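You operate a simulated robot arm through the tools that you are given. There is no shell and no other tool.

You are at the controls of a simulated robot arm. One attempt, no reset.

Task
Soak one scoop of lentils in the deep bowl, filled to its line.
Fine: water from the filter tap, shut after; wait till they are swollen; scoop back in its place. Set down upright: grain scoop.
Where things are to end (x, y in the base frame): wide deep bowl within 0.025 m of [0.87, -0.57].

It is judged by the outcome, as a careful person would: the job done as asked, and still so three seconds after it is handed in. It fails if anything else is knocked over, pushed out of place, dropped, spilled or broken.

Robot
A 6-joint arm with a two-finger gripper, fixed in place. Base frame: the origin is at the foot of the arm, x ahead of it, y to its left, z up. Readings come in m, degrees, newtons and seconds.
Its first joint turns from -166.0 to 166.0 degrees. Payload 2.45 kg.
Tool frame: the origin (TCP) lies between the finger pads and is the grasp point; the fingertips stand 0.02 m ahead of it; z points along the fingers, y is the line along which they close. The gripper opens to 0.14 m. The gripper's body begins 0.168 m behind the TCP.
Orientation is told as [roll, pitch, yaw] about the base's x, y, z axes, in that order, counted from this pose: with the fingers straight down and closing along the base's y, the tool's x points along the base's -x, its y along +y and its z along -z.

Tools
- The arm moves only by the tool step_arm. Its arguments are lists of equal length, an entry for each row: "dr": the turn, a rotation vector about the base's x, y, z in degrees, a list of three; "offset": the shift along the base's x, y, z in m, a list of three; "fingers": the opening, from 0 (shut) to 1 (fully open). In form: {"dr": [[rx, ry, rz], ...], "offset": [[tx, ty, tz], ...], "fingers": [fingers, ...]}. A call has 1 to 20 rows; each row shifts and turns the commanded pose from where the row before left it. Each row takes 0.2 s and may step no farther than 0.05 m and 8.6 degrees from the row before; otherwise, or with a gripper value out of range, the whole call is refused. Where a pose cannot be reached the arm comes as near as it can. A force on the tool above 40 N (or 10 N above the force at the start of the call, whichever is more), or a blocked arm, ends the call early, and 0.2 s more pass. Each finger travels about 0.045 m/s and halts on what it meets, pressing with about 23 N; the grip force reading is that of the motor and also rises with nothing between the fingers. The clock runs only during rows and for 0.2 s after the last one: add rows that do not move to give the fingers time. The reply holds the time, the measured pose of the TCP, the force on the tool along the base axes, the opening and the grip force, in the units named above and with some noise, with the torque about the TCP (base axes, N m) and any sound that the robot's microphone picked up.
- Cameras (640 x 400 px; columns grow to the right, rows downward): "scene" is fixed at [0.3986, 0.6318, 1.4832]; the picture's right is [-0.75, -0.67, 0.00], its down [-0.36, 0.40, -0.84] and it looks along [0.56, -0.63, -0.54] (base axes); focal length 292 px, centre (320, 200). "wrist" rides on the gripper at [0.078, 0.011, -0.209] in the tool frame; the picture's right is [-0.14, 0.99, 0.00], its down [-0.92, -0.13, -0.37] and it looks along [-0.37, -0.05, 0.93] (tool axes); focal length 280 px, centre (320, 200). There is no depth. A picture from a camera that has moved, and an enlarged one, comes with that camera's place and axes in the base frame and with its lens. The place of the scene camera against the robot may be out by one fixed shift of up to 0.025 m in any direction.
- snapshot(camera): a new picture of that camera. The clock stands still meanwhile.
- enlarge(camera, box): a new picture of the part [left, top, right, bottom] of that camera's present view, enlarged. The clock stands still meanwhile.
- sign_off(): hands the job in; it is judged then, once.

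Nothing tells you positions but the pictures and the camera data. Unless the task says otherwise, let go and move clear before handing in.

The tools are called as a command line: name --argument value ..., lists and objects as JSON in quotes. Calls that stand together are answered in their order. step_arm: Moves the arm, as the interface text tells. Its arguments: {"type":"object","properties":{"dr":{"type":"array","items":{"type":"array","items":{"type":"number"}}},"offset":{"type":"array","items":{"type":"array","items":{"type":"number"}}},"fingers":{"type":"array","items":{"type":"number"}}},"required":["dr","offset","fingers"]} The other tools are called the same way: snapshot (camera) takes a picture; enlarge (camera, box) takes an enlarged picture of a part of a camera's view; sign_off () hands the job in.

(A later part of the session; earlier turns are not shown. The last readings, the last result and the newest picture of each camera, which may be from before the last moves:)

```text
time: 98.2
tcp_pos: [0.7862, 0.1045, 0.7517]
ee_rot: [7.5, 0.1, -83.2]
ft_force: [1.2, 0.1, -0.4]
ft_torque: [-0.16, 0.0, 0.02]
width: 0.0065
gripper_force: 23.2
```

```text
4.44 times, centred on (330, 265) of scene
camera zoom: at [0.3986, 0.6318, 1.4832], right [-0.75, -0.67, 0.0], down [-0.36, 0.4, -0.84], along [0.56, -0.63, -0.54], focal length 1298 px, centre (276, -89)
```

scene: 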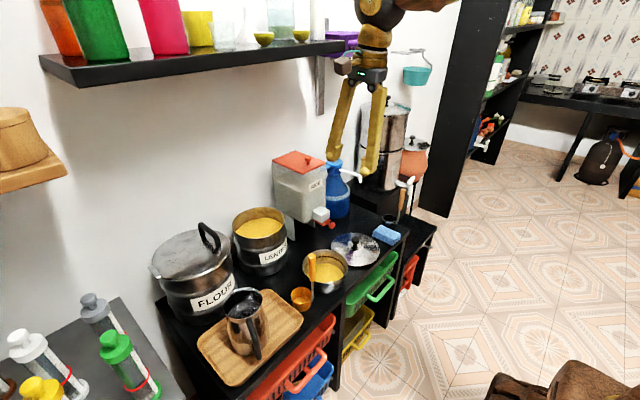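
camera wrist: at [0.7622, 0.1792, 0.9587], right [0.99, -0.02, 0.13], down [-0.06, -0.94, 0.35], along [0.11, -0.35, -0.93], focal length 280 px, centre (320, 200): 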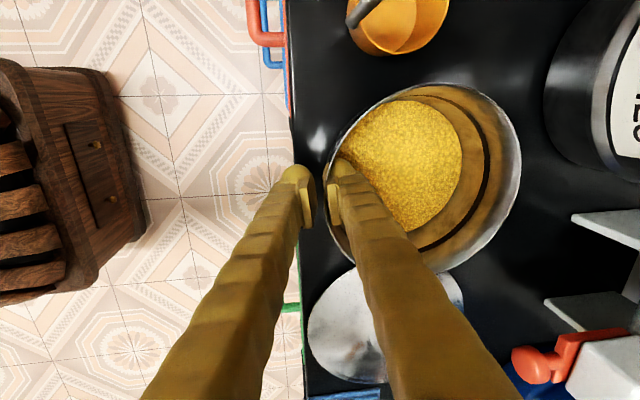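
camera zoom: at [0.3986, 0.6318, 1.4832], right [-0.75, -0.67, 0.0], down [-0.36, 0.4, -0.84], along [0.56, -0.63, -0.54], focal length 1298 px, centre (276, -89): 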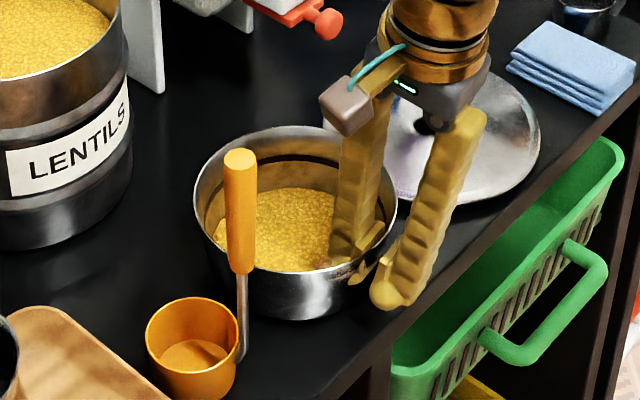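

Gripped. Lifting a little to check the hold and the level.

step_arm --dr '[[0, 0, 0], [0, 0, 0], [0, 0, 0], [0, 0, 0]]' --offset '[[0, 0, 0.006], [0, 0, 0.01], [0, 0, 0.014], [0, 0, 0]]' --fingers '[0, 0, 0, 0]'

snapshot --camera "wrist"

enlarge --camera "scene" --box '[270, 200, 390, 310]'

```text
time: 99.2
tcp_pos: [0.7883, 0.1042, 0.7811]
ee_rot: [7.5, 0.1, -83.2]
ft_force: [0.1, 0.8, -2.7]
ft_torque: [-0.02, 0.21, 0.03]
width: 0.0064
gripper_force: 23.0
```

```text
taken
camera wrist: at [0.7621, 0.1788, 0.989], right [0.99, -0.02, 0.13], down [-0.06, -0.94, 0.35], along [0.11, -0.35, -0.93], focal length 280 px, centre (320, 200)
```

wrist: 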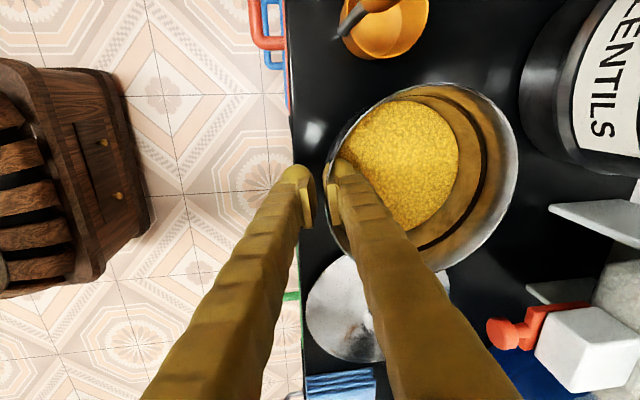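

```text
3.64 times, centred on (330, 255) of scene
camera zoom: at [0.3986, 0.6318, 1.4832], right [-0.75, -0.67, 0.0], down [-0.36, 0.4, -0.84], along [0.56, -0.63, -0.54], focal length 1062 px, centre (284, 0)
```

zoom: 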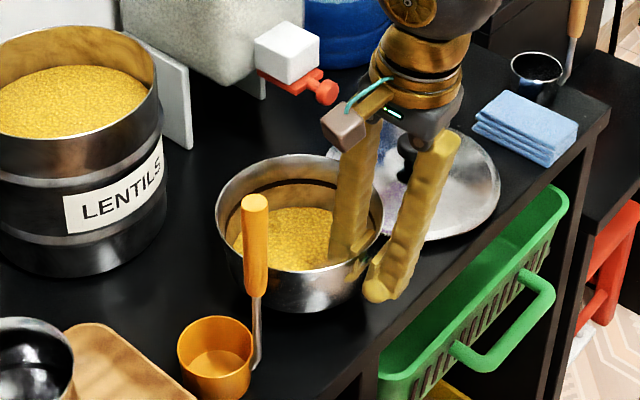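

The bowl is held level (~0.27 kg). Lifting it high enough to clear everything on the counter.

step_arm --dr '[[0, 0, 0], [0, 0, 0], [0, 0, 0], [0, 0, 0], [0, 0, 0], [0, 0, 0], [0, 0, 0], [0, 0, 0], [0, 0, 0]]' --offset '[[0, 0, 0.015], [0, 0, 0.025], [0, 0, 0.035], [0, 0, 0.035], [0, 0, 0.035], [0, 0, 0.035], [0, 0, 0.025], [0, 0, 0.015], [0, 0, 0]]' --fingers '[0, 0, 0, 0, 0, 0, 0, 0, 0]'

snapshot --camera "scene"

snapshot --camera "wrist"

```text
time: 101.2
tcp_pos: [0.7881, 0.1017, 1.0004]
ee_rot: [7.5, 0.2, -83.2]
ft_force: [-0.2, -0.9, -2.6]
ft_torque: [0.0, 0.23, 0.01]
width: 0.0065
gripper_force: 22.7
```

```text
taken
```

scene: 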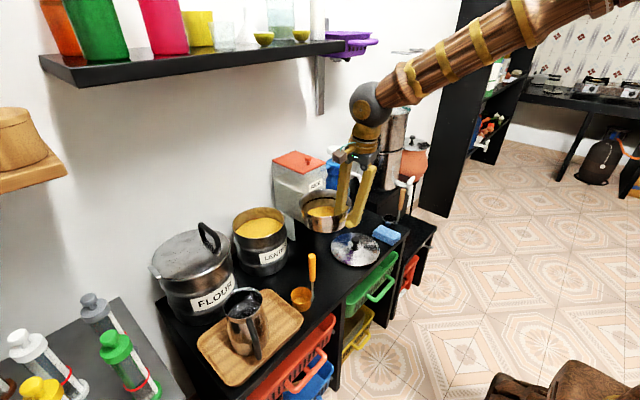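

```text
taken
camera wrist: at [0.7631, 0.177, 1.2096], right [0.99, -0.02, 0.13], down [-0.06, -0.94, 0.35], along [0.11, -0.35, -0.93], focal length 280 px, centre (320, 200)
```

wrist: 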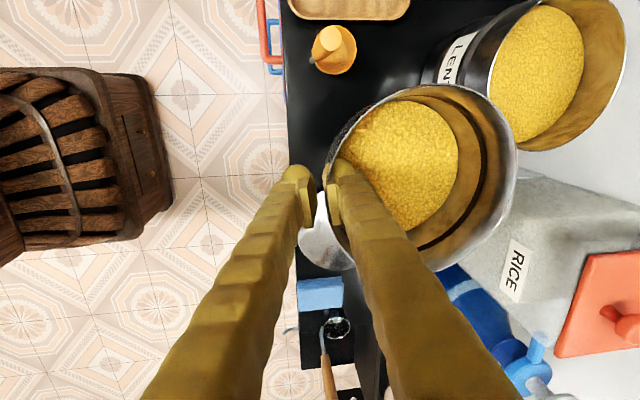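

step_arm --dr '[[0, 0, -1.0], [0, 0, -2.1], [0, 0, -3.115], [0, 0, -3.115], [0, 0, -3.115], [0, 0, -3.115], [0, 0, -2.1], [0, 0, -1.0], [0, 0, 0]]' --offset '[[-0.0018, -0.014, 0], [-0.0038, -0.029, 0], [-0.0079, -0.0428, 0], [-0.0102, -0.0418, 0], [-0.0074, -0.041, 0], [-0.0047, -0.0412, 0], [-0.0046, -0.0274, 0], [-0.0023, -0.0135, 0], [0, 0, 0]]' --fingers '[0, 0, 0, 0, 0, 0, 0, 0, 0]'

snapshot --camera "scene"

snapshot --camera "wrist"

```text
time: 103.2
tcp_pos: [0.7449, -0.1484, 0.9984]
ee_rot: [7.6, 0.2, -101.9]
ft_force: [0.4, 0.2, -1.9]
ft_torque: [0.07, 0.19, 0.0]
width: 0.0066
gripper_force: 22.7
```

```text
taken
```

scene: 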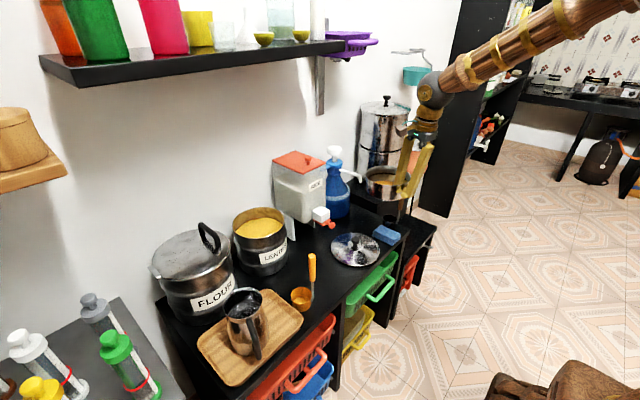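

```text
taken
camera wrist: at [0.7452, -0.0683, 1.2075], right [0.93, -0.34, 0.13], down [-0.36, -0.87, 0.35], along [-0.01, -0.37, -0.93], focal length 280 px, centre (320, 200)
```

wrist: 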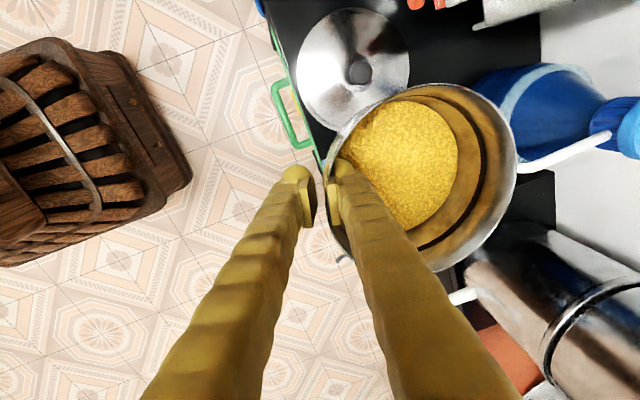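

Swing going well; continuing the arc to the tap side, still high.

step_arm --dr '[[0, 0, -1.2], [0, 0, -2.0], [0, 0, -3.1], [0, 0, -3.1], [0, 0, -3.1], [0, 0, -3.1], [0, 0, -3.1], [0, 0, -2.0], [0, 0, -1.2], [0, 0, 0]]' --offset '[[-0.0035, -0.0155, 0], [-0.006, -0.0255, 0], [-0.0113, -0.0397, 0], [-0.0134, -0.0391, 0], [-0.0155, -0.0382, 0], [-0.0176, -0.0375, 0], [-0.0196, -0.0363, 0], [-0.0137, -0.0228, 0], [-0.008, -0.0128, 0], [0, 0, 0]]' --fingers '[0, 0, 0, 0, 0, 0, 0, 0, 0, 0]'

snapshot --camera "scene"

snapshot --camera "wrist"

```text
time: 105.4
tcp_pos: [0.6362, -0.4155, 1.0011]
ee_rot: [7.5, 0.0, -123.9]
ft_force: [-0.3, 0.0, -3.3]
ft_torque: [0.11, 0.19, -0.03]
width: 0.0064
gripper_force: 23.5
```

```text
taken
```

scene: 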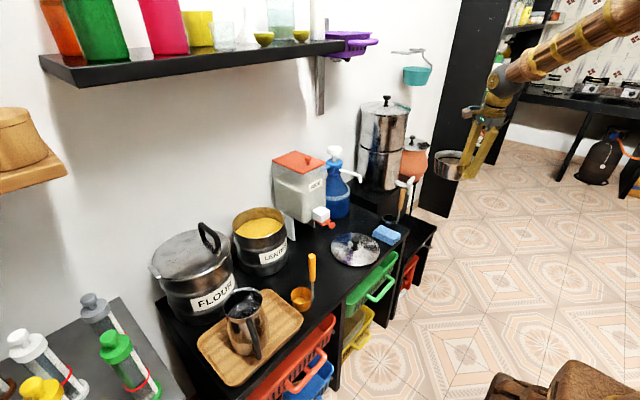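

```text
taken
camera wrist: at [0.6658, -0.3415, 1.2093], right [0.74, -0.66, 0.13], down [-0.66, -0.67, 0.35], along [-0.14, -0.34, -0.93], focal length 280 px, centre (320, 200)
```

wrist: 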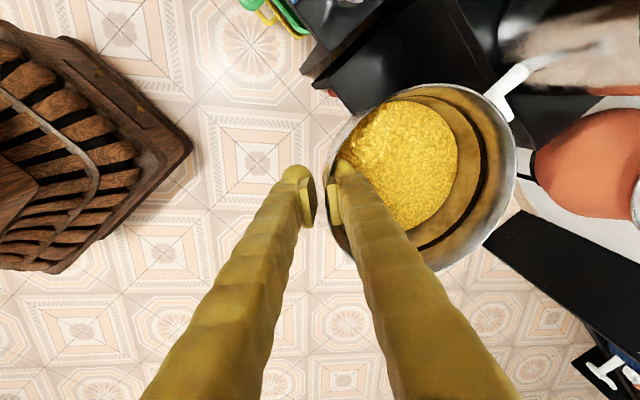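

enlarge --camera "wrist" --box '[290, 0, 600, 200]'

enlarge --camera "scene" --box '[370, 130, 490, 260]'

```text
2.00 times, centred on (445, 100) of wrist
camera zoom: at [0.6658, -0.3415, 1.2093], right [0.74, -0.66, 0.13], down [-0.66, -0.67, 0.35], along [-0.14, -0.34, -0.93], focal length 561 px, centre (70, 400)
```

zoom: 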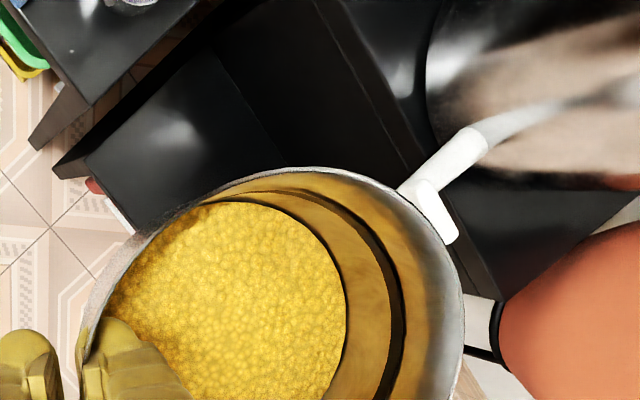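

```text
3.08 times, centred on (430, 195) of scene
camera zoom: at [0.3986, 0.6318, 1.4832], right [-0.75, -0.67, 0.0], down [-0.36, 0.4, -0.84], along [0.56, -0.63, -0.54], focal length 898 px, centre (-18, 215)
```

zoom: 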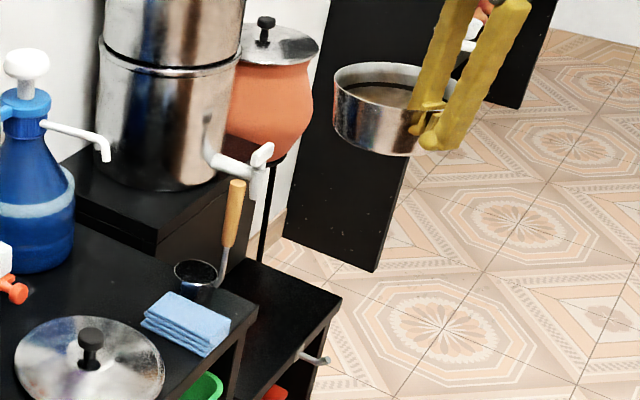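

The tap pivot works out to about (0.905, -0.558, 0.79) and its spout tip to about (0.897, -0.577, 0.71). I'll lower the bowl in front of the low cabinet, then slide it in under the spout.

step_arm --dr '[[0, 0, 0], [0, 0, 0], [0, 0, 0], [0, 0, 0], [0, 0, 0], [0, 0, 0], [0, 0, 0], [0, 0, 0]]' --offset '[[-0.002, -0.003, -0.02], [-0.002, -0.0035, -0.035], [-0.0022, -0.0035, -0.04], [-0.0022, -0.0035, -0.04], [-0.0022, -0.0035, -0.04], [-0.0022, -0.0035, -0.035], [-0.002, -0.003, -0.025], [0, 0, 0]]' --fingers '[0, 0, 0, 0, 0, 0, 0, 0]'

snapshot --camera "wrist"

enlarge --camera "scene" --box '[370, 130, 490, 260]'

```text
time: 107.2
tcp_pos: [0.6206, -0.44, 0.7652]
ee_rot: [7.5, 0.0, -123.9]
ft_force: [0.1, 0.5, -2.4]
ft_torque: [0.09, 0.11, 0.0]
width: 0.0064
gripper_force: 22.9
```

```text
taken
camera wrist: at [0.6506, -0.3662, 0.9736], right [0.74, -0.66, 0.13], down [-0.66, -0.67, 0.35], along [-0.14, -0.34, -0.93], focal length 280 px, centre (320, 200)
```

wrist: 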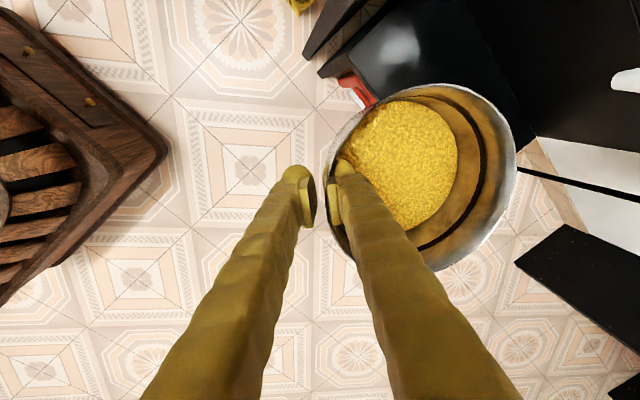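

```text
3.08 times, centred on (430, 195) of scene
camera zoom: at [0.3986, 0.6318, 1.4832], right [-0.75, -0.67, 0.0], down [-0.36, 0.4, -0.84], along [0.56, -0.63, -0.54], focal length 898 px, centre (-18, 215)
```

zoom: 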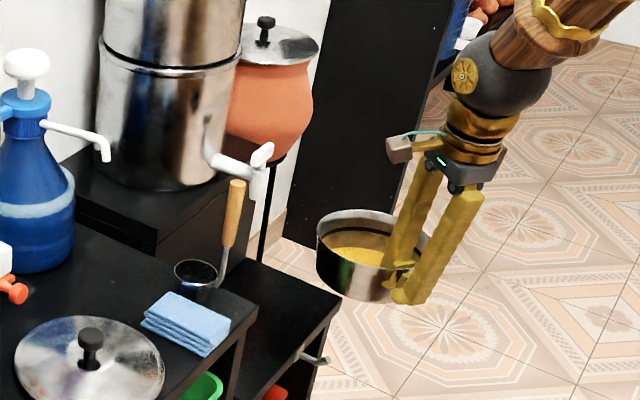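

step_arm --dr '[[0, 0, 0], [0, 0, 0], [0, 0, 0], [0, 0, 0], [0, 0, 0], [0, 0, 0]]' --offset '[[0, 0, -0.02], [0, 0, -0.035], [0, 0, -0.035], [0, 0, -0.03], [0, 0, -0.025], [0, 0, 0]]' --fingers '[0, 0, 0, 0, 0, 0]'

snapshot --camera "wrist"

enlarge --camera "scene" --box '[370, 150, 490, 280]'

```text
time: 108.6
tcp_pos: [0.6222, -0.4391, 0.6198]
ee_rot: [7.5, 0.1, -123.8]
ft_force: [-0.7, -0.4, -2.5]
ft_torque: [0.14, 0.12, -0.02]
width: 0.0065
gripper_force: 23.2
```

```text
taken
camera wrist: at [0.6529, -0.3653, 0.8284], right [0.74, -0.66, 0.13], down [-0.66, -0.67, 0.35], along [-0.14, -0.34, -0.93], focal length 280 px, centre (320, 200)
```

wrist: 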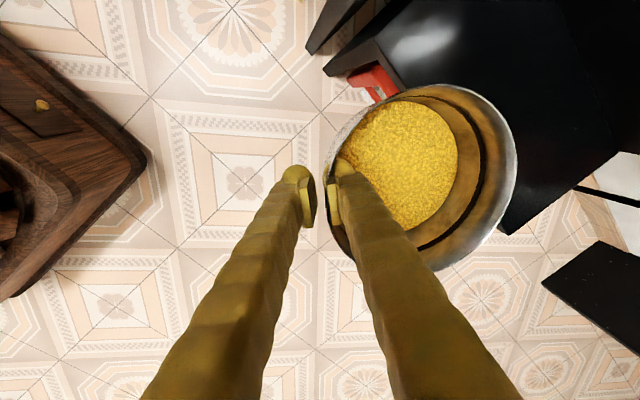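

```text
3.08 times, centred on (430, 215) of scene
camera zoom: at [0.3986, 0.6318, 1.4832], right [-0.75, -0.67, 0.0], down [-0.36, 0.4, -0.84], along [0.56, -0.63, -0.54], focal length 898 px, centre (-18, 154)
```

zoom: 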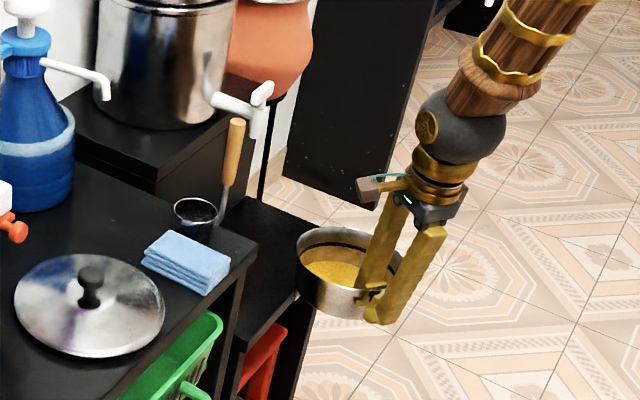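

step_arm --dr '[[0, 0, 0], [0, 0, 0], [0, 0, 0], [0, 0, 0], [0, 0, 0], [0, 0, 0]]' --offset '[[0.012, -0.0058, 0], [0.02, -0.0096, 0], [0.025, -0.012, 0], [0.025, -0.012, 0], [0.022, -0.0106, 0], [0.012, -0.0058, 0]]' --fingers '[0, 0, 0, 0, 0, 0]'

snapshot --camera "wrist"

enlarge --camera "scene" --box '[370, 150, 490, 280]'

```text
time: 110.0
tcp_pos: [0.7373, -0.4956, 0.621]
ee_rot: [7.5, 0.1, -123.8]
ft_force: [1.0, -0.8, -2.0]
ft_torque: [0.13, 0.15, -0.04]
width: 0.0065
gripper_force: 23.4
```

```text
taken
camera wrist: at [0.7677, -0.4213, 0.8292], right [0.74, -0.66, 0.13], down [-0.66, -0.67, 0.35], along [-0.14, -0.34, -0.93], focal length 280 px, centre (320, 200)
```

wrist: 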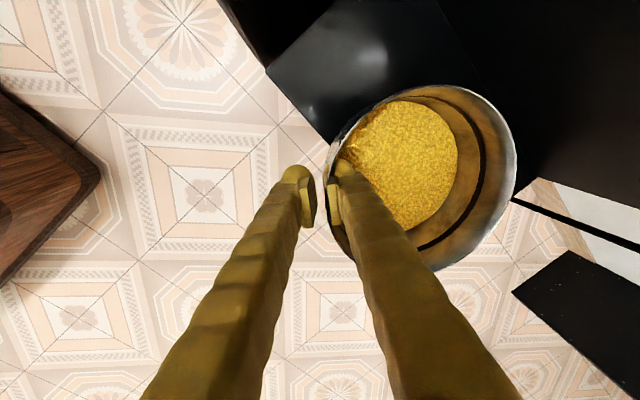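

```text
3.08 times, centred on (430, 215) of scene
camera zoom: at [0.3986, 0.6318, 1.4832], right [-0.75, -0.67, 0.0], down [-0.36, 0.4, -0.84], along [0.56, -0.63, -0.54], focal length 898 px, centre (-18, 154)
```

zoom: 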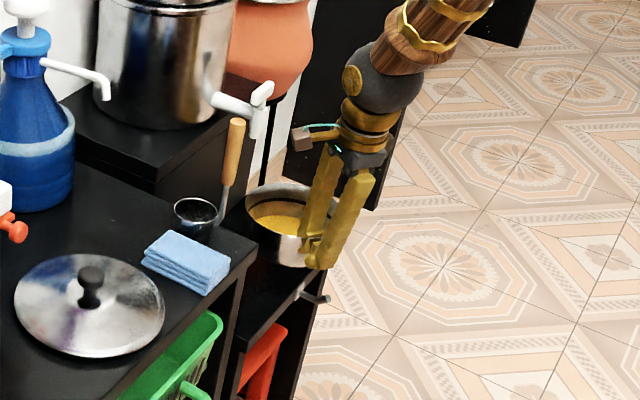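

step_arm --dr '[[0, 0, 0], [0, 0, 0], [0, 0, 0], [0, 0, 0], [0, 0, 0]]' --offset '[[0.015, -0.007, 0], [0.02, -0.0092, 0], [0.02, -0.0092, 0], [0.0123, -0.0057, 0], [0, 0, 0]]' --fingers '[0, 0, 0, 0, 0]'

snapshot --camera "wrist"

enlarge --camera "scene" --box '[370, 150, 490, 280]'

```text
time: 111.2
tcp_pos: [0.806, -0.5249, 0.6208]
ee_rot: [7.4, 0.1, -123.9]
ft_force: [0.2, 0.3, -3.1]
ft_torque: [0.13, 0.13, 0.03]
width: 0.0063
gripper_force: 23.3
```

```text
taken
camera wrist: at [0.836, -0.452, 0.8291], right [0.74, -0.66, 0.13], down [-0.66, -0.67, 0.35], along [-0.14, -0.34, -0.93], focal length 280 px, centre (320, 200)
```

wrist: 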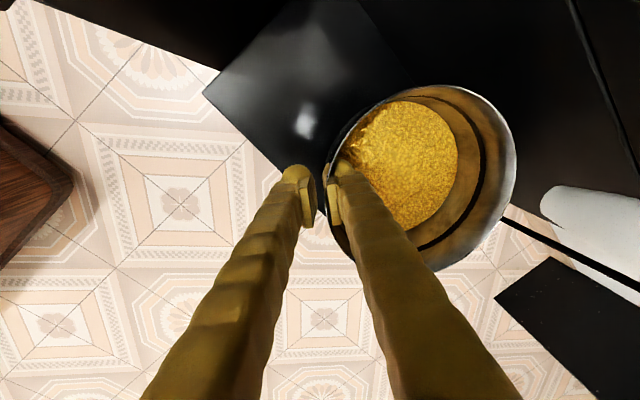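

```text
3.08 times, centred on (430, 215) of scene
camera zoom: at [0.3986, 0.6318, 1.4832], right [-0.75, -0.67, 0.0], down [-0.36, 0.4, -0.84], along [0.56, -0.63, -0.54], focal length 898 px, centre (-18, 154)
```

zoom: 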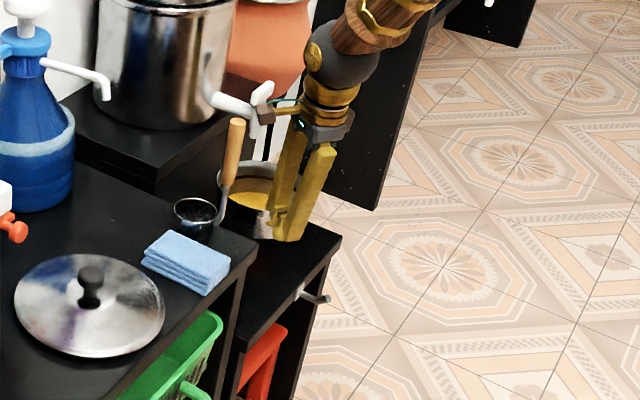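

The bowl is at about (0.867, -0.566), and the white spout tip is visible just past its rim. Lowering to the cabinet top.

step_arm --dr '[[0, 0, 0], [0, 0, 0], [0, 0, 0], [0, 0, 0], [0, 0, 0]]' --offset '[[0.0005, -0.001, -0.012], [0.0005, -0.001, -0.014], [0, 0, -0.01], [0, 0, -0.006], [0, 0, 0]]' --fingers '[0, 0, 0, 0, 0]'

enlarge --camera "scene" --box '[390, 170, 460, 240]'

```text
time: 112.4
tcp_pos: [0.8058, -0.5269, 0.5772]
ee_rot: [7.5, 0.1, -123.8]
ft_force: [0.4, 0.1, -1.5]
ft_torque: [0.12, 0.12, 0.02]
width: 0.0062
gripper_force: 22.3
```

```text
5.71 times, centred on (425, 205) of scene
camera zoom: at [0.3986, 0.6318, 1.4832], right [-0.75, -0.67, 0.0], down [-0.36, 0.4, -0.84], along [0.56, -0.63, -0.54], focal length 1668 px, centre (-280, 171)
```

zoom: 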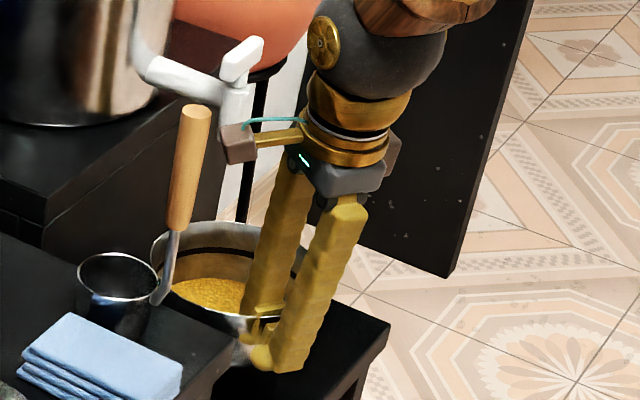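

step_arm --dr '[[0, 0, 0], [0, 0, 0], [0, 0, 0]]' --offset '[[0, 0, -0.004], [0, 0, -0.004], [0, 0, -0.003]]' --fingers '[0, 0, 0]'

```text
time: 113.2
tcp_pos: [0.8069, -0.5281, 0.567]
ee_rot: [7.5, 0.1, -123.8]
ft_force: [-0.2, 0.0, -2.5]
ft_torque: [0.1, 0.15, 0.0]
width: 0.0064
gripper_force: 23.4
```

step_arm --dr '[[0, 0, 0], [0, 0, 0], [0, 0, 0]]' --offset '[[0, 0, -0.003], [0, 0, -0.002], [0, 0, -0.002]]' --fingers '[0, 0, 0]'

```text
time: 114.0
tcp_pos: [0.8059, -0.5276, 0.5604]
ee_rot: [7.5, 0.2, -123.8]
ft_force: [1.1, -1.0, -2.3]
ft_torque: [0.16, 0.13, -0.02]
width: 0.0062
gripper_force: 23.2
```

step_arm --dr '[[0, 0, 0], [0, 0, 0], [0, 0, 0]]' --offset '[[0, 0, -0.002], [0, 0, -0.002], [0, 0, -0.002]]' --fingers '[0, 0, 0]'

```text
time: 114.8
tcp_pos: [0.8061, -0.5275, 0.5545]
ee_rot: [7.4, 0.1, -123.7]
ft_force: [0.1, 0.1, -2.7]
ft_torque: [0.1, 0.16, -0.01]
width: 0.0063
gripper_force: 23.0
```

step_arm --dr '[[0, 0, 0], [0, 0, 0], [0, 0, 0]]' --offset '[[0, 0, -0.002], [0, 0, -0.002], [0, 0, -0.002]]' --fingers '[0, 0, 0]'

enlarge --camera "scene" --box '[390, 170, 460, 240]'

```text
time: 115.6
tcp_pos: [0.8055, -0.5269, 0.5484]
ee_rot: [7.4, 0.0, -123.7]
ft_force: [0.3, -0.7, -2.5]
ft_torque: [0.14, 0.15, 0.06]
width: 0.0063
gripper_force: 23.1
```

```text
5.71 times, centred on (425, 205) of scene
camera zoom: at [0.3986, 0.6318, 1.4832], right [-0.75, -0.67, 0.0], down [-0.36, 0.4, -0.84], along [0.56, -0.63, -0.54], focal length 1668 px, centre (-280, 171)
```

zoom: 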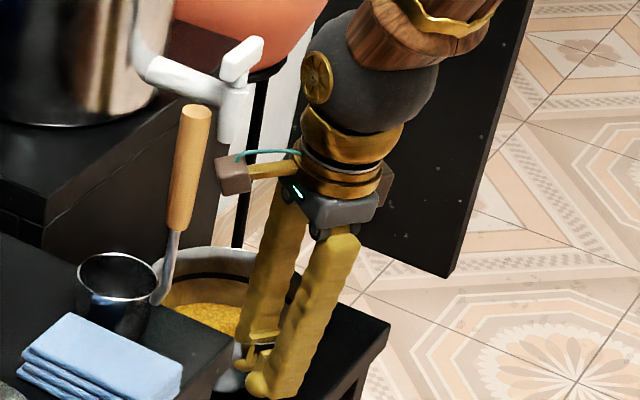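

step_arm --dr '[[0, 0, 0], [0, 0, 0], [0, 0, 0], [0, 0, 0]]' --offset '[[0, 0, -0.002], [0, 0, -0.002], [0, 0, -0.002], [0, 0, -0.002]]' --fingers '[0, 0, 0, 0]'

```text
time: 116.6
tcp_pos: [0.8059, -0.5258, 0.5407]
ee_rot: [7.5, 0.1, -123.8]
ft_force: [0.8, 0.1, -2.3]
ft_torque: [0.14, 0.17, 0.0]
width: 0.0061
gripper_force: 22.5
```

step_arm --dr '[[0, 0, 0], [0, 0, 0], [0, 0, 0]]' --offset '[[0, 0, -0.002], [0, 0, -0.002], [0, 0, -0.002]]' --fingers '[0, 0, 0]'

snapshot --camera "wrist"

```text
time: 117.4
tcp_pos: [0.8066, -0.5269, 0.5341]
ee_rot: [7.5, 0.1, -123.7]
ft_force: [0.4, 0.5, -2.5]
ft_torque: [0.11, 0.14, -0.01]
width: 0.0062
gripper_force: 23.0
```

```text
taken
camera wrist: at [0.837, -0.453, 0.7434], right [0.74, -0.66, 0.13], down [-0.66, -0.67, 0.35], along [-0.14, -0.34, -0.93], focal length 280 px, centre (320, 200)
```

wrist: 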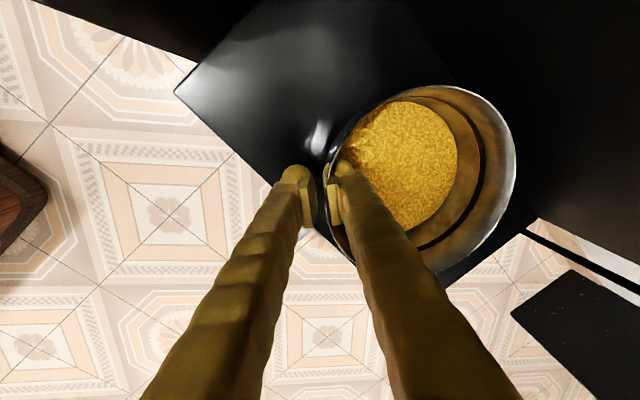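

step_arm --dr '[[0, 0, 0], [0, 0, 0], [0, 0, 0]]' --offset '[[0, 0, -0.002], [0, 0, -0.002], [0, 0, -0.002]]' --fingers '[0, 0, 0]'

```text
time: 118.2
tcp_pos: [0.8073, -0.5263, 0.5302]
ee_rot: [7.4, 0.0, -123.8]
ft_force: [-0.5, 6.3, 10.3]
ft_torque: [-0.03, 0.0, 0.08]
width: 0.0057
gripper_force: 23.4
```

Touched down at TCP z≈0.530. Releasing the rim.

step_arm --dr '[[0, 0, 0], [0, 0, 0], [0, 0, 0], [0, 0, 0], [0, 0, 0], [0, 0, 0]]' --offset '[[0, 0, 0.0005], [0, 0, 0], [0, 0, 0], [0, 0, 0], [0, 0, 0], [0, 0, 0]]' --fingers '[0.06, 0.1, 0.15, 0.22, 0.3, 0.36]'

snapshot --camera "wrist"

enlarge --camera "scene" --box '[390, 170, 460, 240]'

```text
time: 119.6
tcp_pos: [0.8053, -0.5266, 0.5293]
ee_rot: [7.5, 0.1, -123.8]
ft_force: [0.1, -0.6, -0.2]
ft_torque: [-0.02, 0.0, 0.0]
width: 0.0505
gripper_force: 0.1
```

```text
taken
camera wrist: at [0.8365, -0.4532, 0.7382], right [0.74, -0.66, 0.13], down [-0.66, -0.67, 0.35], along [-0.14, -0.34, -0.93], focal length 280 px, centre (320, 200)
```

wrist: 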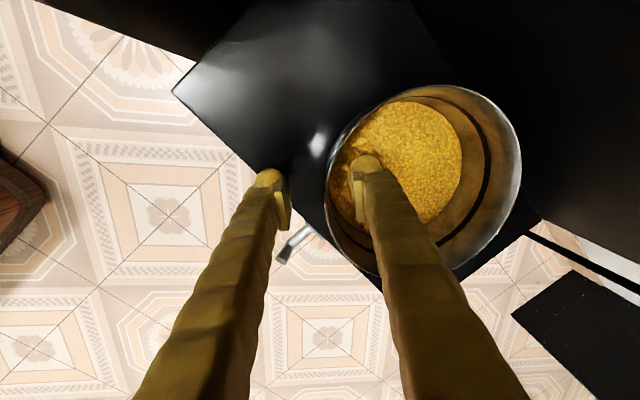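

```text
5.71 times, centred on (425, 205) of scene
camera zoom: at [0.3986, 0.6318, 1.4832], right [-0.75, -0.67, 0.0], down [-0.36, 0.4, -0.84], along [0.56, -0.63, -0.54], focal length 1668 px, centre (-280, 171)
```

zoom: 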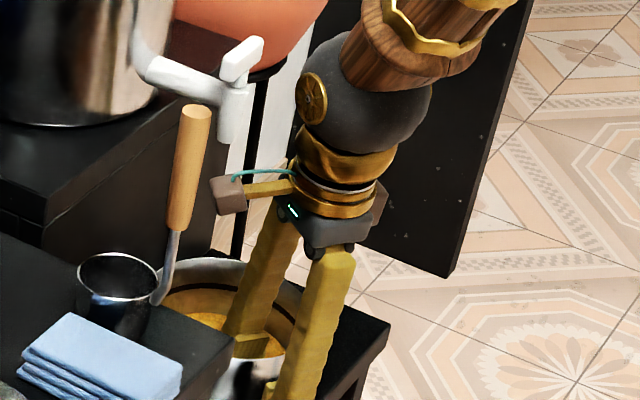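

Bowl stands at about (0.869, -0.569). Withdrawing up and back along the tool axis.

step_arm --dr '[[0, 0, 0], [0, 0, 0], [0, 0, 0], [0, 0, 0], [0, 0, 0], [0, 0, 0], [0, 0, 0]]' --offset '[[-0.0033, 0.0022, 0.03], [-0.0033, 0.0022, 0.03], [-0.0033, 0.0022, 0.03], [-0.02, 0.0134, 0.02], [-0.035, 0.0235, 0.02], [-0.035, 0.0235, 0.02], [0, 0, 0]]' --fingers '[0.36, 0.36, 0.36, 0.36, 0.36, 0.36, 0.36]'

snapshot --camera "wrist"

snapshot --camera "scene"

```text
time: 121.2
tcp_pos: [0.7071, -0.4598, 0.6803]
ee_rot: [7.5, 0.2, -123.8]
ft_force: [0.6, -0.6, 1.1]
ft_torque: [0.02, 0.03, 0.01]
width: 0.0503
gripper_force: 0.1
```

```text
taken
camera wrist: at [0.7369, -0.3866, 0.8884], right [0.74, -0.66, 0.13], down [-0.66, -0.67, 0.35], along [-0.14, -0.34, -0.93], focal length 280 px, centre (320, 200)
```

wrist: 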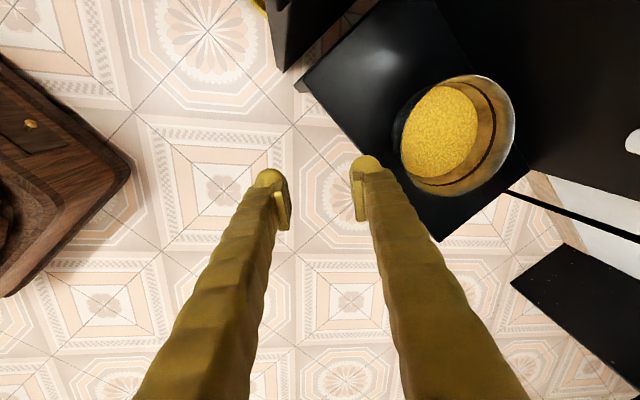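

```text
taken
```

scene: 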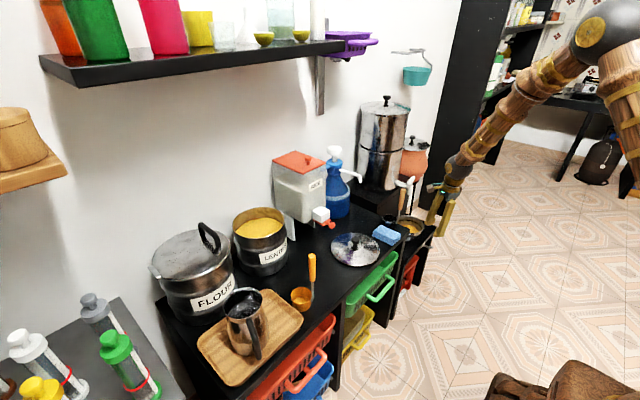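

The bowl stands well on the low cabinet. Now I need a close look at the tap and its lever.

step_arm --dr '[[0, 0, 8], [0, 0, 8], [0, 0, 8], [0, 0, 8], [0, 0, 8], [0, 0, 8], [0, 0, 8], [0, 0, 8], [0, 0, 0]]' --offset '[[-0.01, 0.0, 0.03], [-0.01, 0.0, 0.03], [-0.01, 0.0, 0.03], [-0.01, 0.0, 0.03], [-0.01, 0.0, 0.02], [-0.01, 0, 0.02], [-0.01, 0, 0.02], [-0.01, 0, 0.02], [0, 0, 0]]' --fingers '[0.2, 0.1, 0, 0, 0, 0, 0, 0, 0]'

snapshot --camera "wrist"

```text
time: 123.2
tcp_pos: [0.6242, -0.4616, 0.8797]
ee_rot: [7.5, 0.0, -59.7]
ft_force: [0.8, -0.1, 0.5]
ft_torque: [0.0, 0.0, -0.02]
width: 0.0002
gripper_force: 23.3
```

```text
taken
camera wrist: at [0.5718, -0.4022, 1.088], right [0.92, 0.38, 0.13], down [0.31, -0.88, 0.35], along [0.24, -0.28, -0.93], focal length 280 px, centre (320, 200)
```

wrist: 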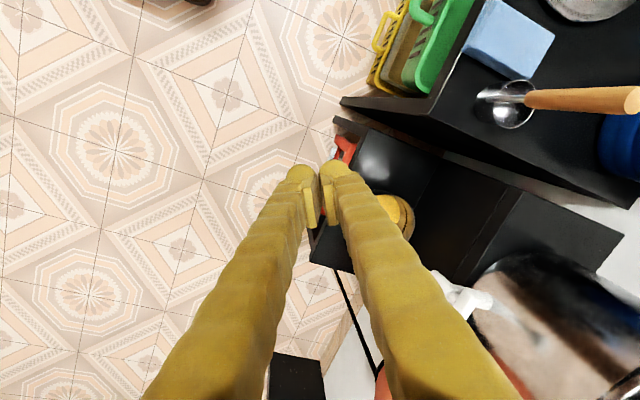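

step_arm --dr '[[0, 0, 8], [0, 0, 8], [0, 0, 8], [0, 0, 8], [0, 0, 8], [0, 0, 8], [0, 0, 8], [0, 0, 4], [0, 0, 0]]' --offset '[[0.005, 0.012, 0.01], [0.005, 0.012, 0.01], [0.005, 0.012, 0.01], [0.005, 0.012, 0.01], [0.005, 0.012, 0], [0.005, 0.012, 0], [0, 0, 0], [0, 0, 0], [0, 0, 0]]' --fingers '[0, 0, 0, 0, 0, 0, 0, 0, 0]'

snapshot --camera "wrist"

```text
time: 125.2
tcp_pos: [0.6574, -0.3875, 0.9172]
ee_rot: [7.5, 0.2, 0.3]
ft_force: [-0.2, 0.4, 0.6]
ft_torque: [-0.01, 0.01, 0.0]
width: 0.0001
gripper_force: 23.2
```

```text
taken
camera wrist: at [0.5793, -0.4051, 1.1265], right [0.13, 0.98, 0.13], down [0.92, -0.17, 0.35], along [0.36, 0.07, -0.93], focal length 280 px, centre (320, 200)
```

wrist: 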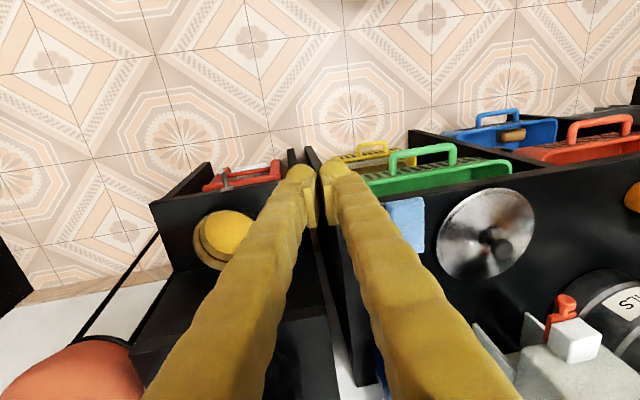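

step_arm --dr '[[-7.5, 0, 0], [0, 0, 0], [0, 0, 0], [0, 0, 0], [0, 0, 0], [0, 0, 0], [0, 0, 0]]' --offset '[[-0.005, -0.04, 0], [-0.005, -0.045, 0], [-0.005, -0.045, 0], [-0.005, -0.045, 0], [-0.005, -0.045, 0], [0, -0.03, 0], [0, 0, 0]]' --fingers '[0, 0, 0, 0, 0, 0, 0]'

snapshot --camera "wrist"

```text
time: 126.8
tcp_pos: [0.6295, -0.6372, 0.919]
ee_rot: [-0.1, 0.1, 0.2]
ft_force: [-0.3, 1.0, 0.5]
ft_torque: [0.02, 0.0, -0.02]
width: 0.0
gripper_force: 23.1
```

```text
taken
camera wrist: at [0.5519, -0.6265, 1.1275], right [0.13, 0.99, 0.0], down [0.92, -0.12, 0.37], along [0.36, -0.05, -0.93], focal length 280 px, centre (320, 200)
```

wrist: 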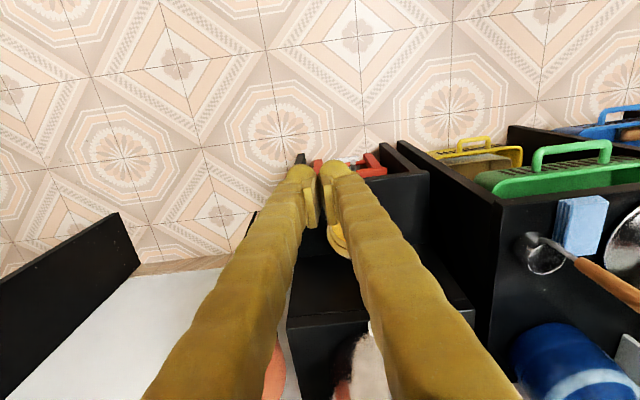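

step_arm --dr '[[0, 0, 0], [0, 0, 0], [0, 0, 0], [0, 0, 0], [0, 0, 0], [0, 0, 0], [0, 0, 0], [0, 0, 0]]' --offset '[[0.02, 0.03, -0.02], [0.02, 0.03, -0.02], [0, 0, 0], [0, 0, 0], [0, 0, 0], [0, 0, 0], [0, 0, 0], [0, 0, 0]]' --fingers '[0.2, 0.4, 0.6, 0.8, 1, 1, 1, 1]'

snapshot --camera "wrist"

enlarge --camera "wrist" --box '[240, 200, 420, 400]'

```text
time: 128.6
tcp_pos: [0.6691, -0.5749, 0.8797]
ee_rot: [0.1, 0.1, 0.1]
ft_force: [-0.1, 0.5, -0.7]
ft_torque: [0.02, 0.03, -0.02]
width: 0.1401
gripper_force: 0.2
```

```text
taken
camera wrist: at [0.5922, -0.5653, 1.0885], right [0.13, 0.99, 0.0], down [0.92, -0.12, 0.37], along [0.36, -0.05, -0.93], focal length 280 px, centre (320, 200)
```

wrist: 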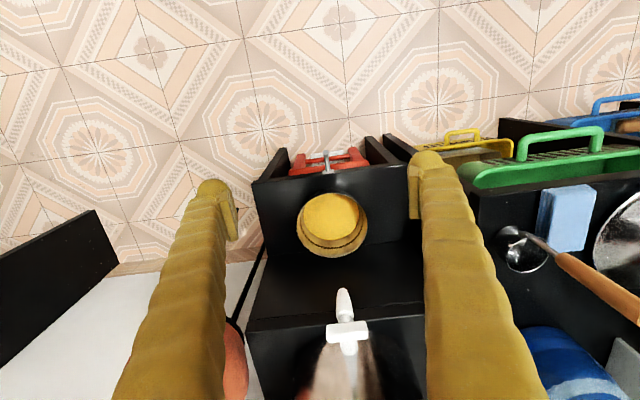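

```text
2.00 times, centred on (330, 300) of wrist
camera zoom: at [0.5922, -0.5653, 1.0885], right [0.13, 0.99, 0.0], down [0.92, -0.12, 0.37], along [0.36, -0.05, -0.93], focal length 561 px, centre (300, 0)
```

zoom: 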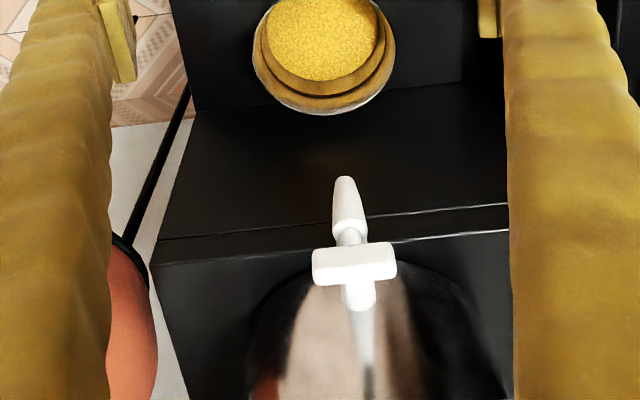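

Now the tap is clear: a T-handle (bar along y, about 5.6 cm long) sits over the valve at about (0.897, -0.571, 0.80), with the spout below it. I'll lean the tool forward, fingers closed, to use the fingertip as a pusher, and look closer.

step_arm --dr '[[0, -8, 0], [0, -8, 0], [0, -8, 0], [0, -8, 0], [0, -8, 0], [0, 0, 0], [0, 0, 0], [0, 0, 0]]' --offset '[[0.015, 0.015, 0], [0.015, 0.015, 0], [0.015, 0.015, 0], [0.015, 0.015, 0], [0.015, 0.015, 0], [0, 0, 0], [0, 0, 0], [0, 0, 0]]' --fingers '[0.8, 0.6, 0.4, 0.2, 0, 0, 0, 0]'

snapshot --camera "wrist"

enlarge --camera "scene" --box '[370, 140, 480, 250]'

```text
time: 130.4
tcp_pos: [0.7437, -0.501, 0.8792]
ee_rot: [-0.2, -39.9, 0.3]
ft_force: [-1.7, 0.0, -0.3]
ft_torque: [-0.02, 0.03, 0.0]
width: 0.0
gripper_force: 11.8
```

```text
taken
camera wrist: at [0.5509, -0.4913, 0.9889], right [0.1, 0.99, 0.09], down [0.47, -0.12, 0.87], along [0.88, -0.05, -0.48], focal length 280 px, centre (320, 200)
```

wrist: 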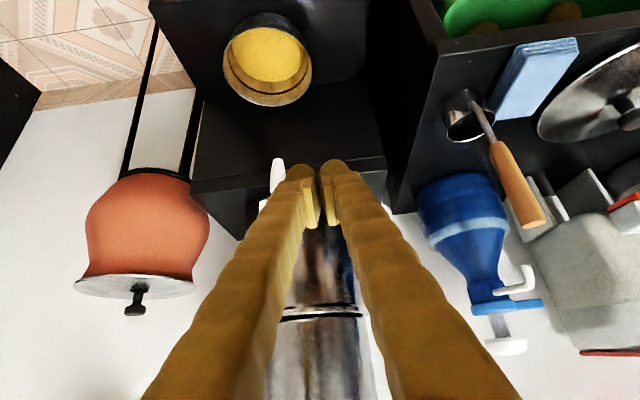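

```text
3.64 times, centred on (425, 195) of scene
camera zoom: at [0.3986, 0.6318, 1.4832], right [-0.75, -0.67, 0.0], down [-0.36, 0.4, -0.84], along [0.56, -0.63, -0.54], focal length 1062 px, centre (-62, 218)
```

zoom: 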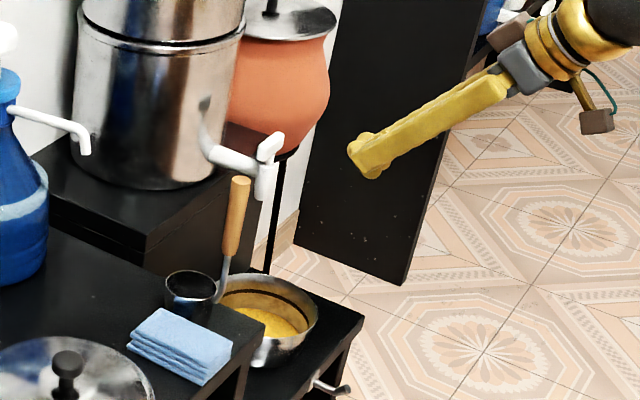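

enlarge --camera "scene" --box '[395, 165, 435, 205]'

enlarge --camera "scene" --box '[400, 195, 450, 245]'

```text
10.00 times, centred on (415, 185) of scene
camera zoom: at [0.3986, 0.6318, 1.4832], right [-0.75, -0.67, 0.0], down [-0.36, 0.4, -0.84], along [0.56, -0.63, -0.54], focal length 2920 px, centre (-630, 350)
```

zoom: 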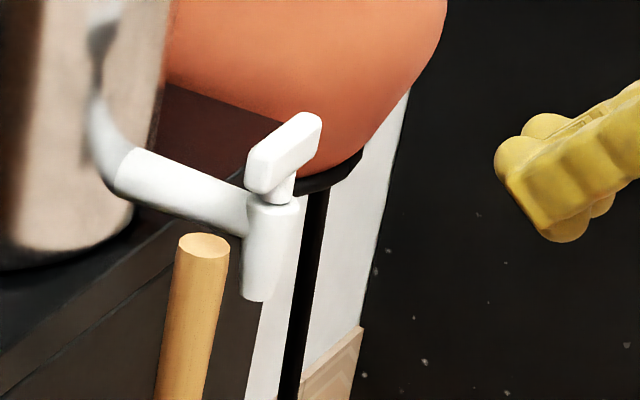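

```text
8.00 times, centred on (425, 220) of scene
camera zoom: at [0.3986, 0.6318, 1.4832], right [-0.75, -0.67, 0.0], down [-0.36, 0.4, -0.84], along [0.56, -0.63, -0.54], focal length 2336 px, centre (-520, 40)
```

zoom: 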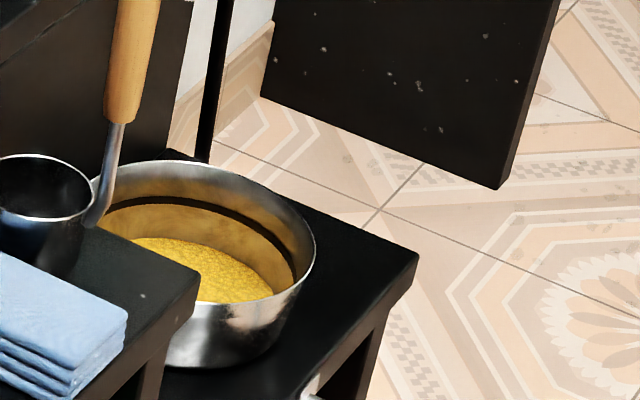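

The zoom shows the T-bar on a stem above the vertical spout; it should turn about the vertical. I'll bring the closed fingertips in front of the bar's near (+y) half.

step_arm --dr '[[0, 0, 0], [0, 0, 0], [0, 0, 0], [0, 0, 0], [0, 0, 0]]' --offset '[[0.0228, -0.011, -0.0208], [0.0228, -0.011, -0.0208], [0.0228, -0.011, -0.0208], [0.022, -0.011, -0.0208], [0, 0, 0]]' --fingers '[0, 0, 0, 0, 0]'

enlarge --camera "scene" --box '[395, 165, 445, 215]'

enlarge --camera "wrist" --box '[220, 80, 420, 260]'

```text
time: 131.6
tcp_pos: [0.8362, -0.5466, 0.7955]
ee_rot: [-0.2, -39.9, 0.3]
ft_force: [0.1, 0.3, 0.3]
ft_torque: [0.03, 0.0, -0.02]
width: 0.0
gripper_force: 23.6
```

```text
8.00 times, centred on (420, 190) of scene
camera zoom: at [0.3986, 0.6318, 1.4832], right [-0.75, -0.67, 0.0], down [-0.36, 0.4, -0.84], along [0.56, -0.63, -0.54], focal length 2336 px, centre (-480, 280)
```

zoom: 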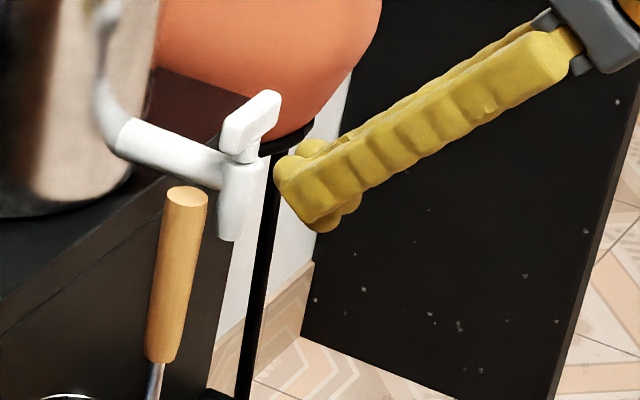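

```text
2.22 times, centred on (320, 170) of wrist
camera zoom: at [0.6427, -0.537, 0.9061], right [0.1, 0.99, 0.09], down [0.47, -0.12, 0.87], along [0.88, -0.05, -0.48], focal length 623 px, centre (320, 267)
```

zoom: 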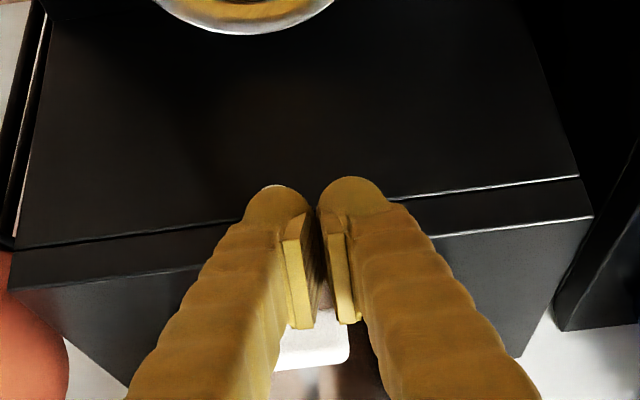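

step_arm --dr '[[0, 0, 0], [0, 0, 0], [0, 0, 0], [0, 0, 0]]' --offset '[[0, 0.018, 0.008], [0.012, 0, 0], [0.01, 0, 0], [0, 0, 0]]' --fingers '[0, 0, 0, 0]'

enlarge --camera "scene" --box '[395, 165, 445, 215]'

enlarge --camera "wrist" --box '[220, 80, 420, 260]'

```text
time: 132.6
tcp_pos: [0.8587, -0.5281, 0.8049]
ee_rot: [-0.2, -39.8, 0.3]
ft_force: [-0.7, 0.3, 0.4]
ft_torque: [0.0, 0.01, 0.0]
width: 0.0
gripper_force: 23.6
```

```text
8.00 times, centred on (420, 190) of scene
camera zoom: at [0.3986, 0.6318, 1.4832], right [-0.75, -0.67, 0.0], down [-0.36, 0.4, -0.84], along [0.56, -0.63, -0.54], focal length 2336 px, centre (-480, 280)
```

zoom: 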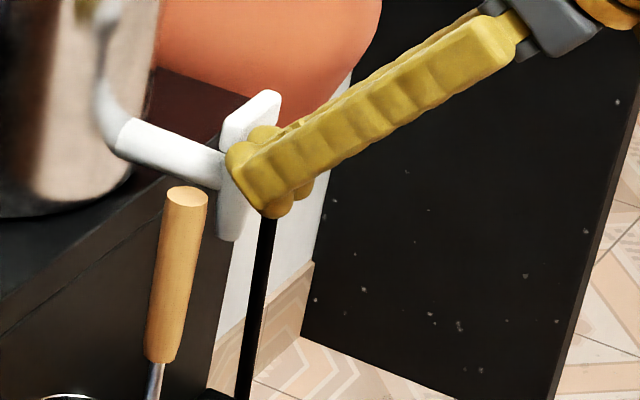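

```text
2.22 times, centred on (320, 170) of wrist
camera zoom: at [0.6653, -0.5187, 0.9144], right [0.1, 0.99, 0.09], down [0.47, -0.12, 0.87], along [0.88, -0.05, -0.48], focal length 623 px, centre (320, 267)
```

zoom: 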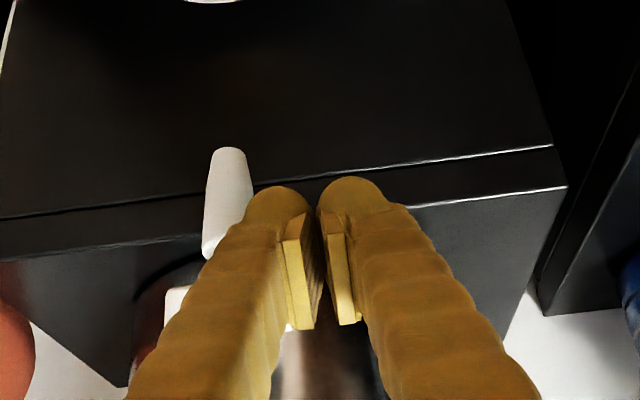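

step_arm --dr '[[0, 0, 0], [0, 0, 0], [0, 0, 0]]' --offset '[[0.004, 0, 0], [0.004, 0, 0], [0.004, 0, 0]]' --fingers '[0, 0, 0]'

enlarge --camera "scene" --box '[395, 165, 445, 215]'

enlarge --camera "wrist" --box '[220, 80, 420, 260]'

```text
time: 133.4
tcp_pos: [0.8677, -0.5277, 0.8024]
ee_rot: [-0.1, -39.7, 0.2]
ft_force: [-12.0, 5.5, 1.7]
ft_torque: [-0.06, -0.07, -0.01]
width: 0.0
gripper_force: 22.6
stopped in row 3: the force on the tool passed its limit at 50 N (the readings are from after the stop); the commanded pose is now the measured one
```

```text
8.00 times, centred on (420, 190) of scene
camera zoom: at [0.3986, 0.6318, 1.4832], right [-0.75, -0.67, 0.0], down [-0.36, 0.4, -0.84], along [0.56, -0.63, -0.54], focal length 2336 px, centre (-480, 280)
```

zoom: 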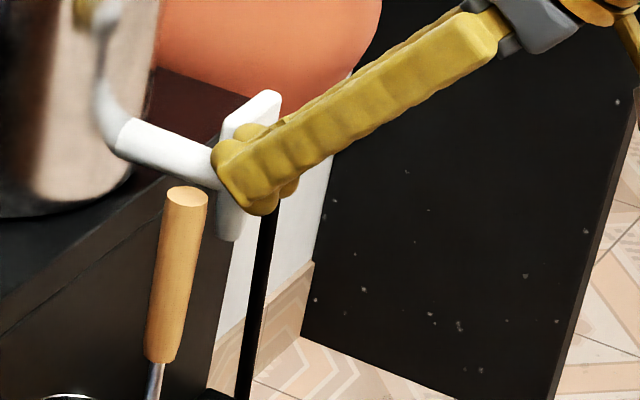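

```text
2.22 times, centred on (320, 170) of wrist
camera zoom: at [0.6743, -0.5183, 0.9136], right [0.1, 0.99, 0.09], down [0.47, -0.13, 0.87], along [0.88, -0.05, -0.48], focal length 623 px, centre (320, 267)
```

zoom: 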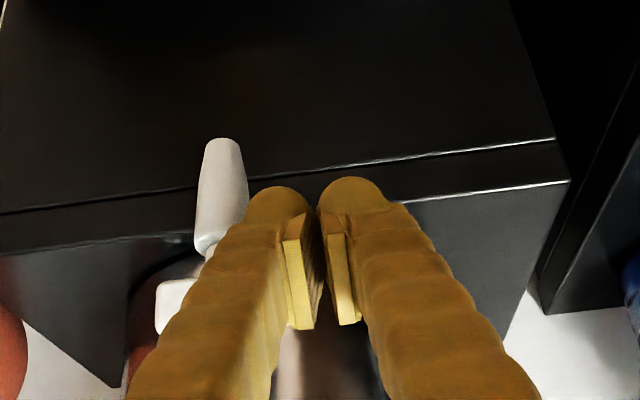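

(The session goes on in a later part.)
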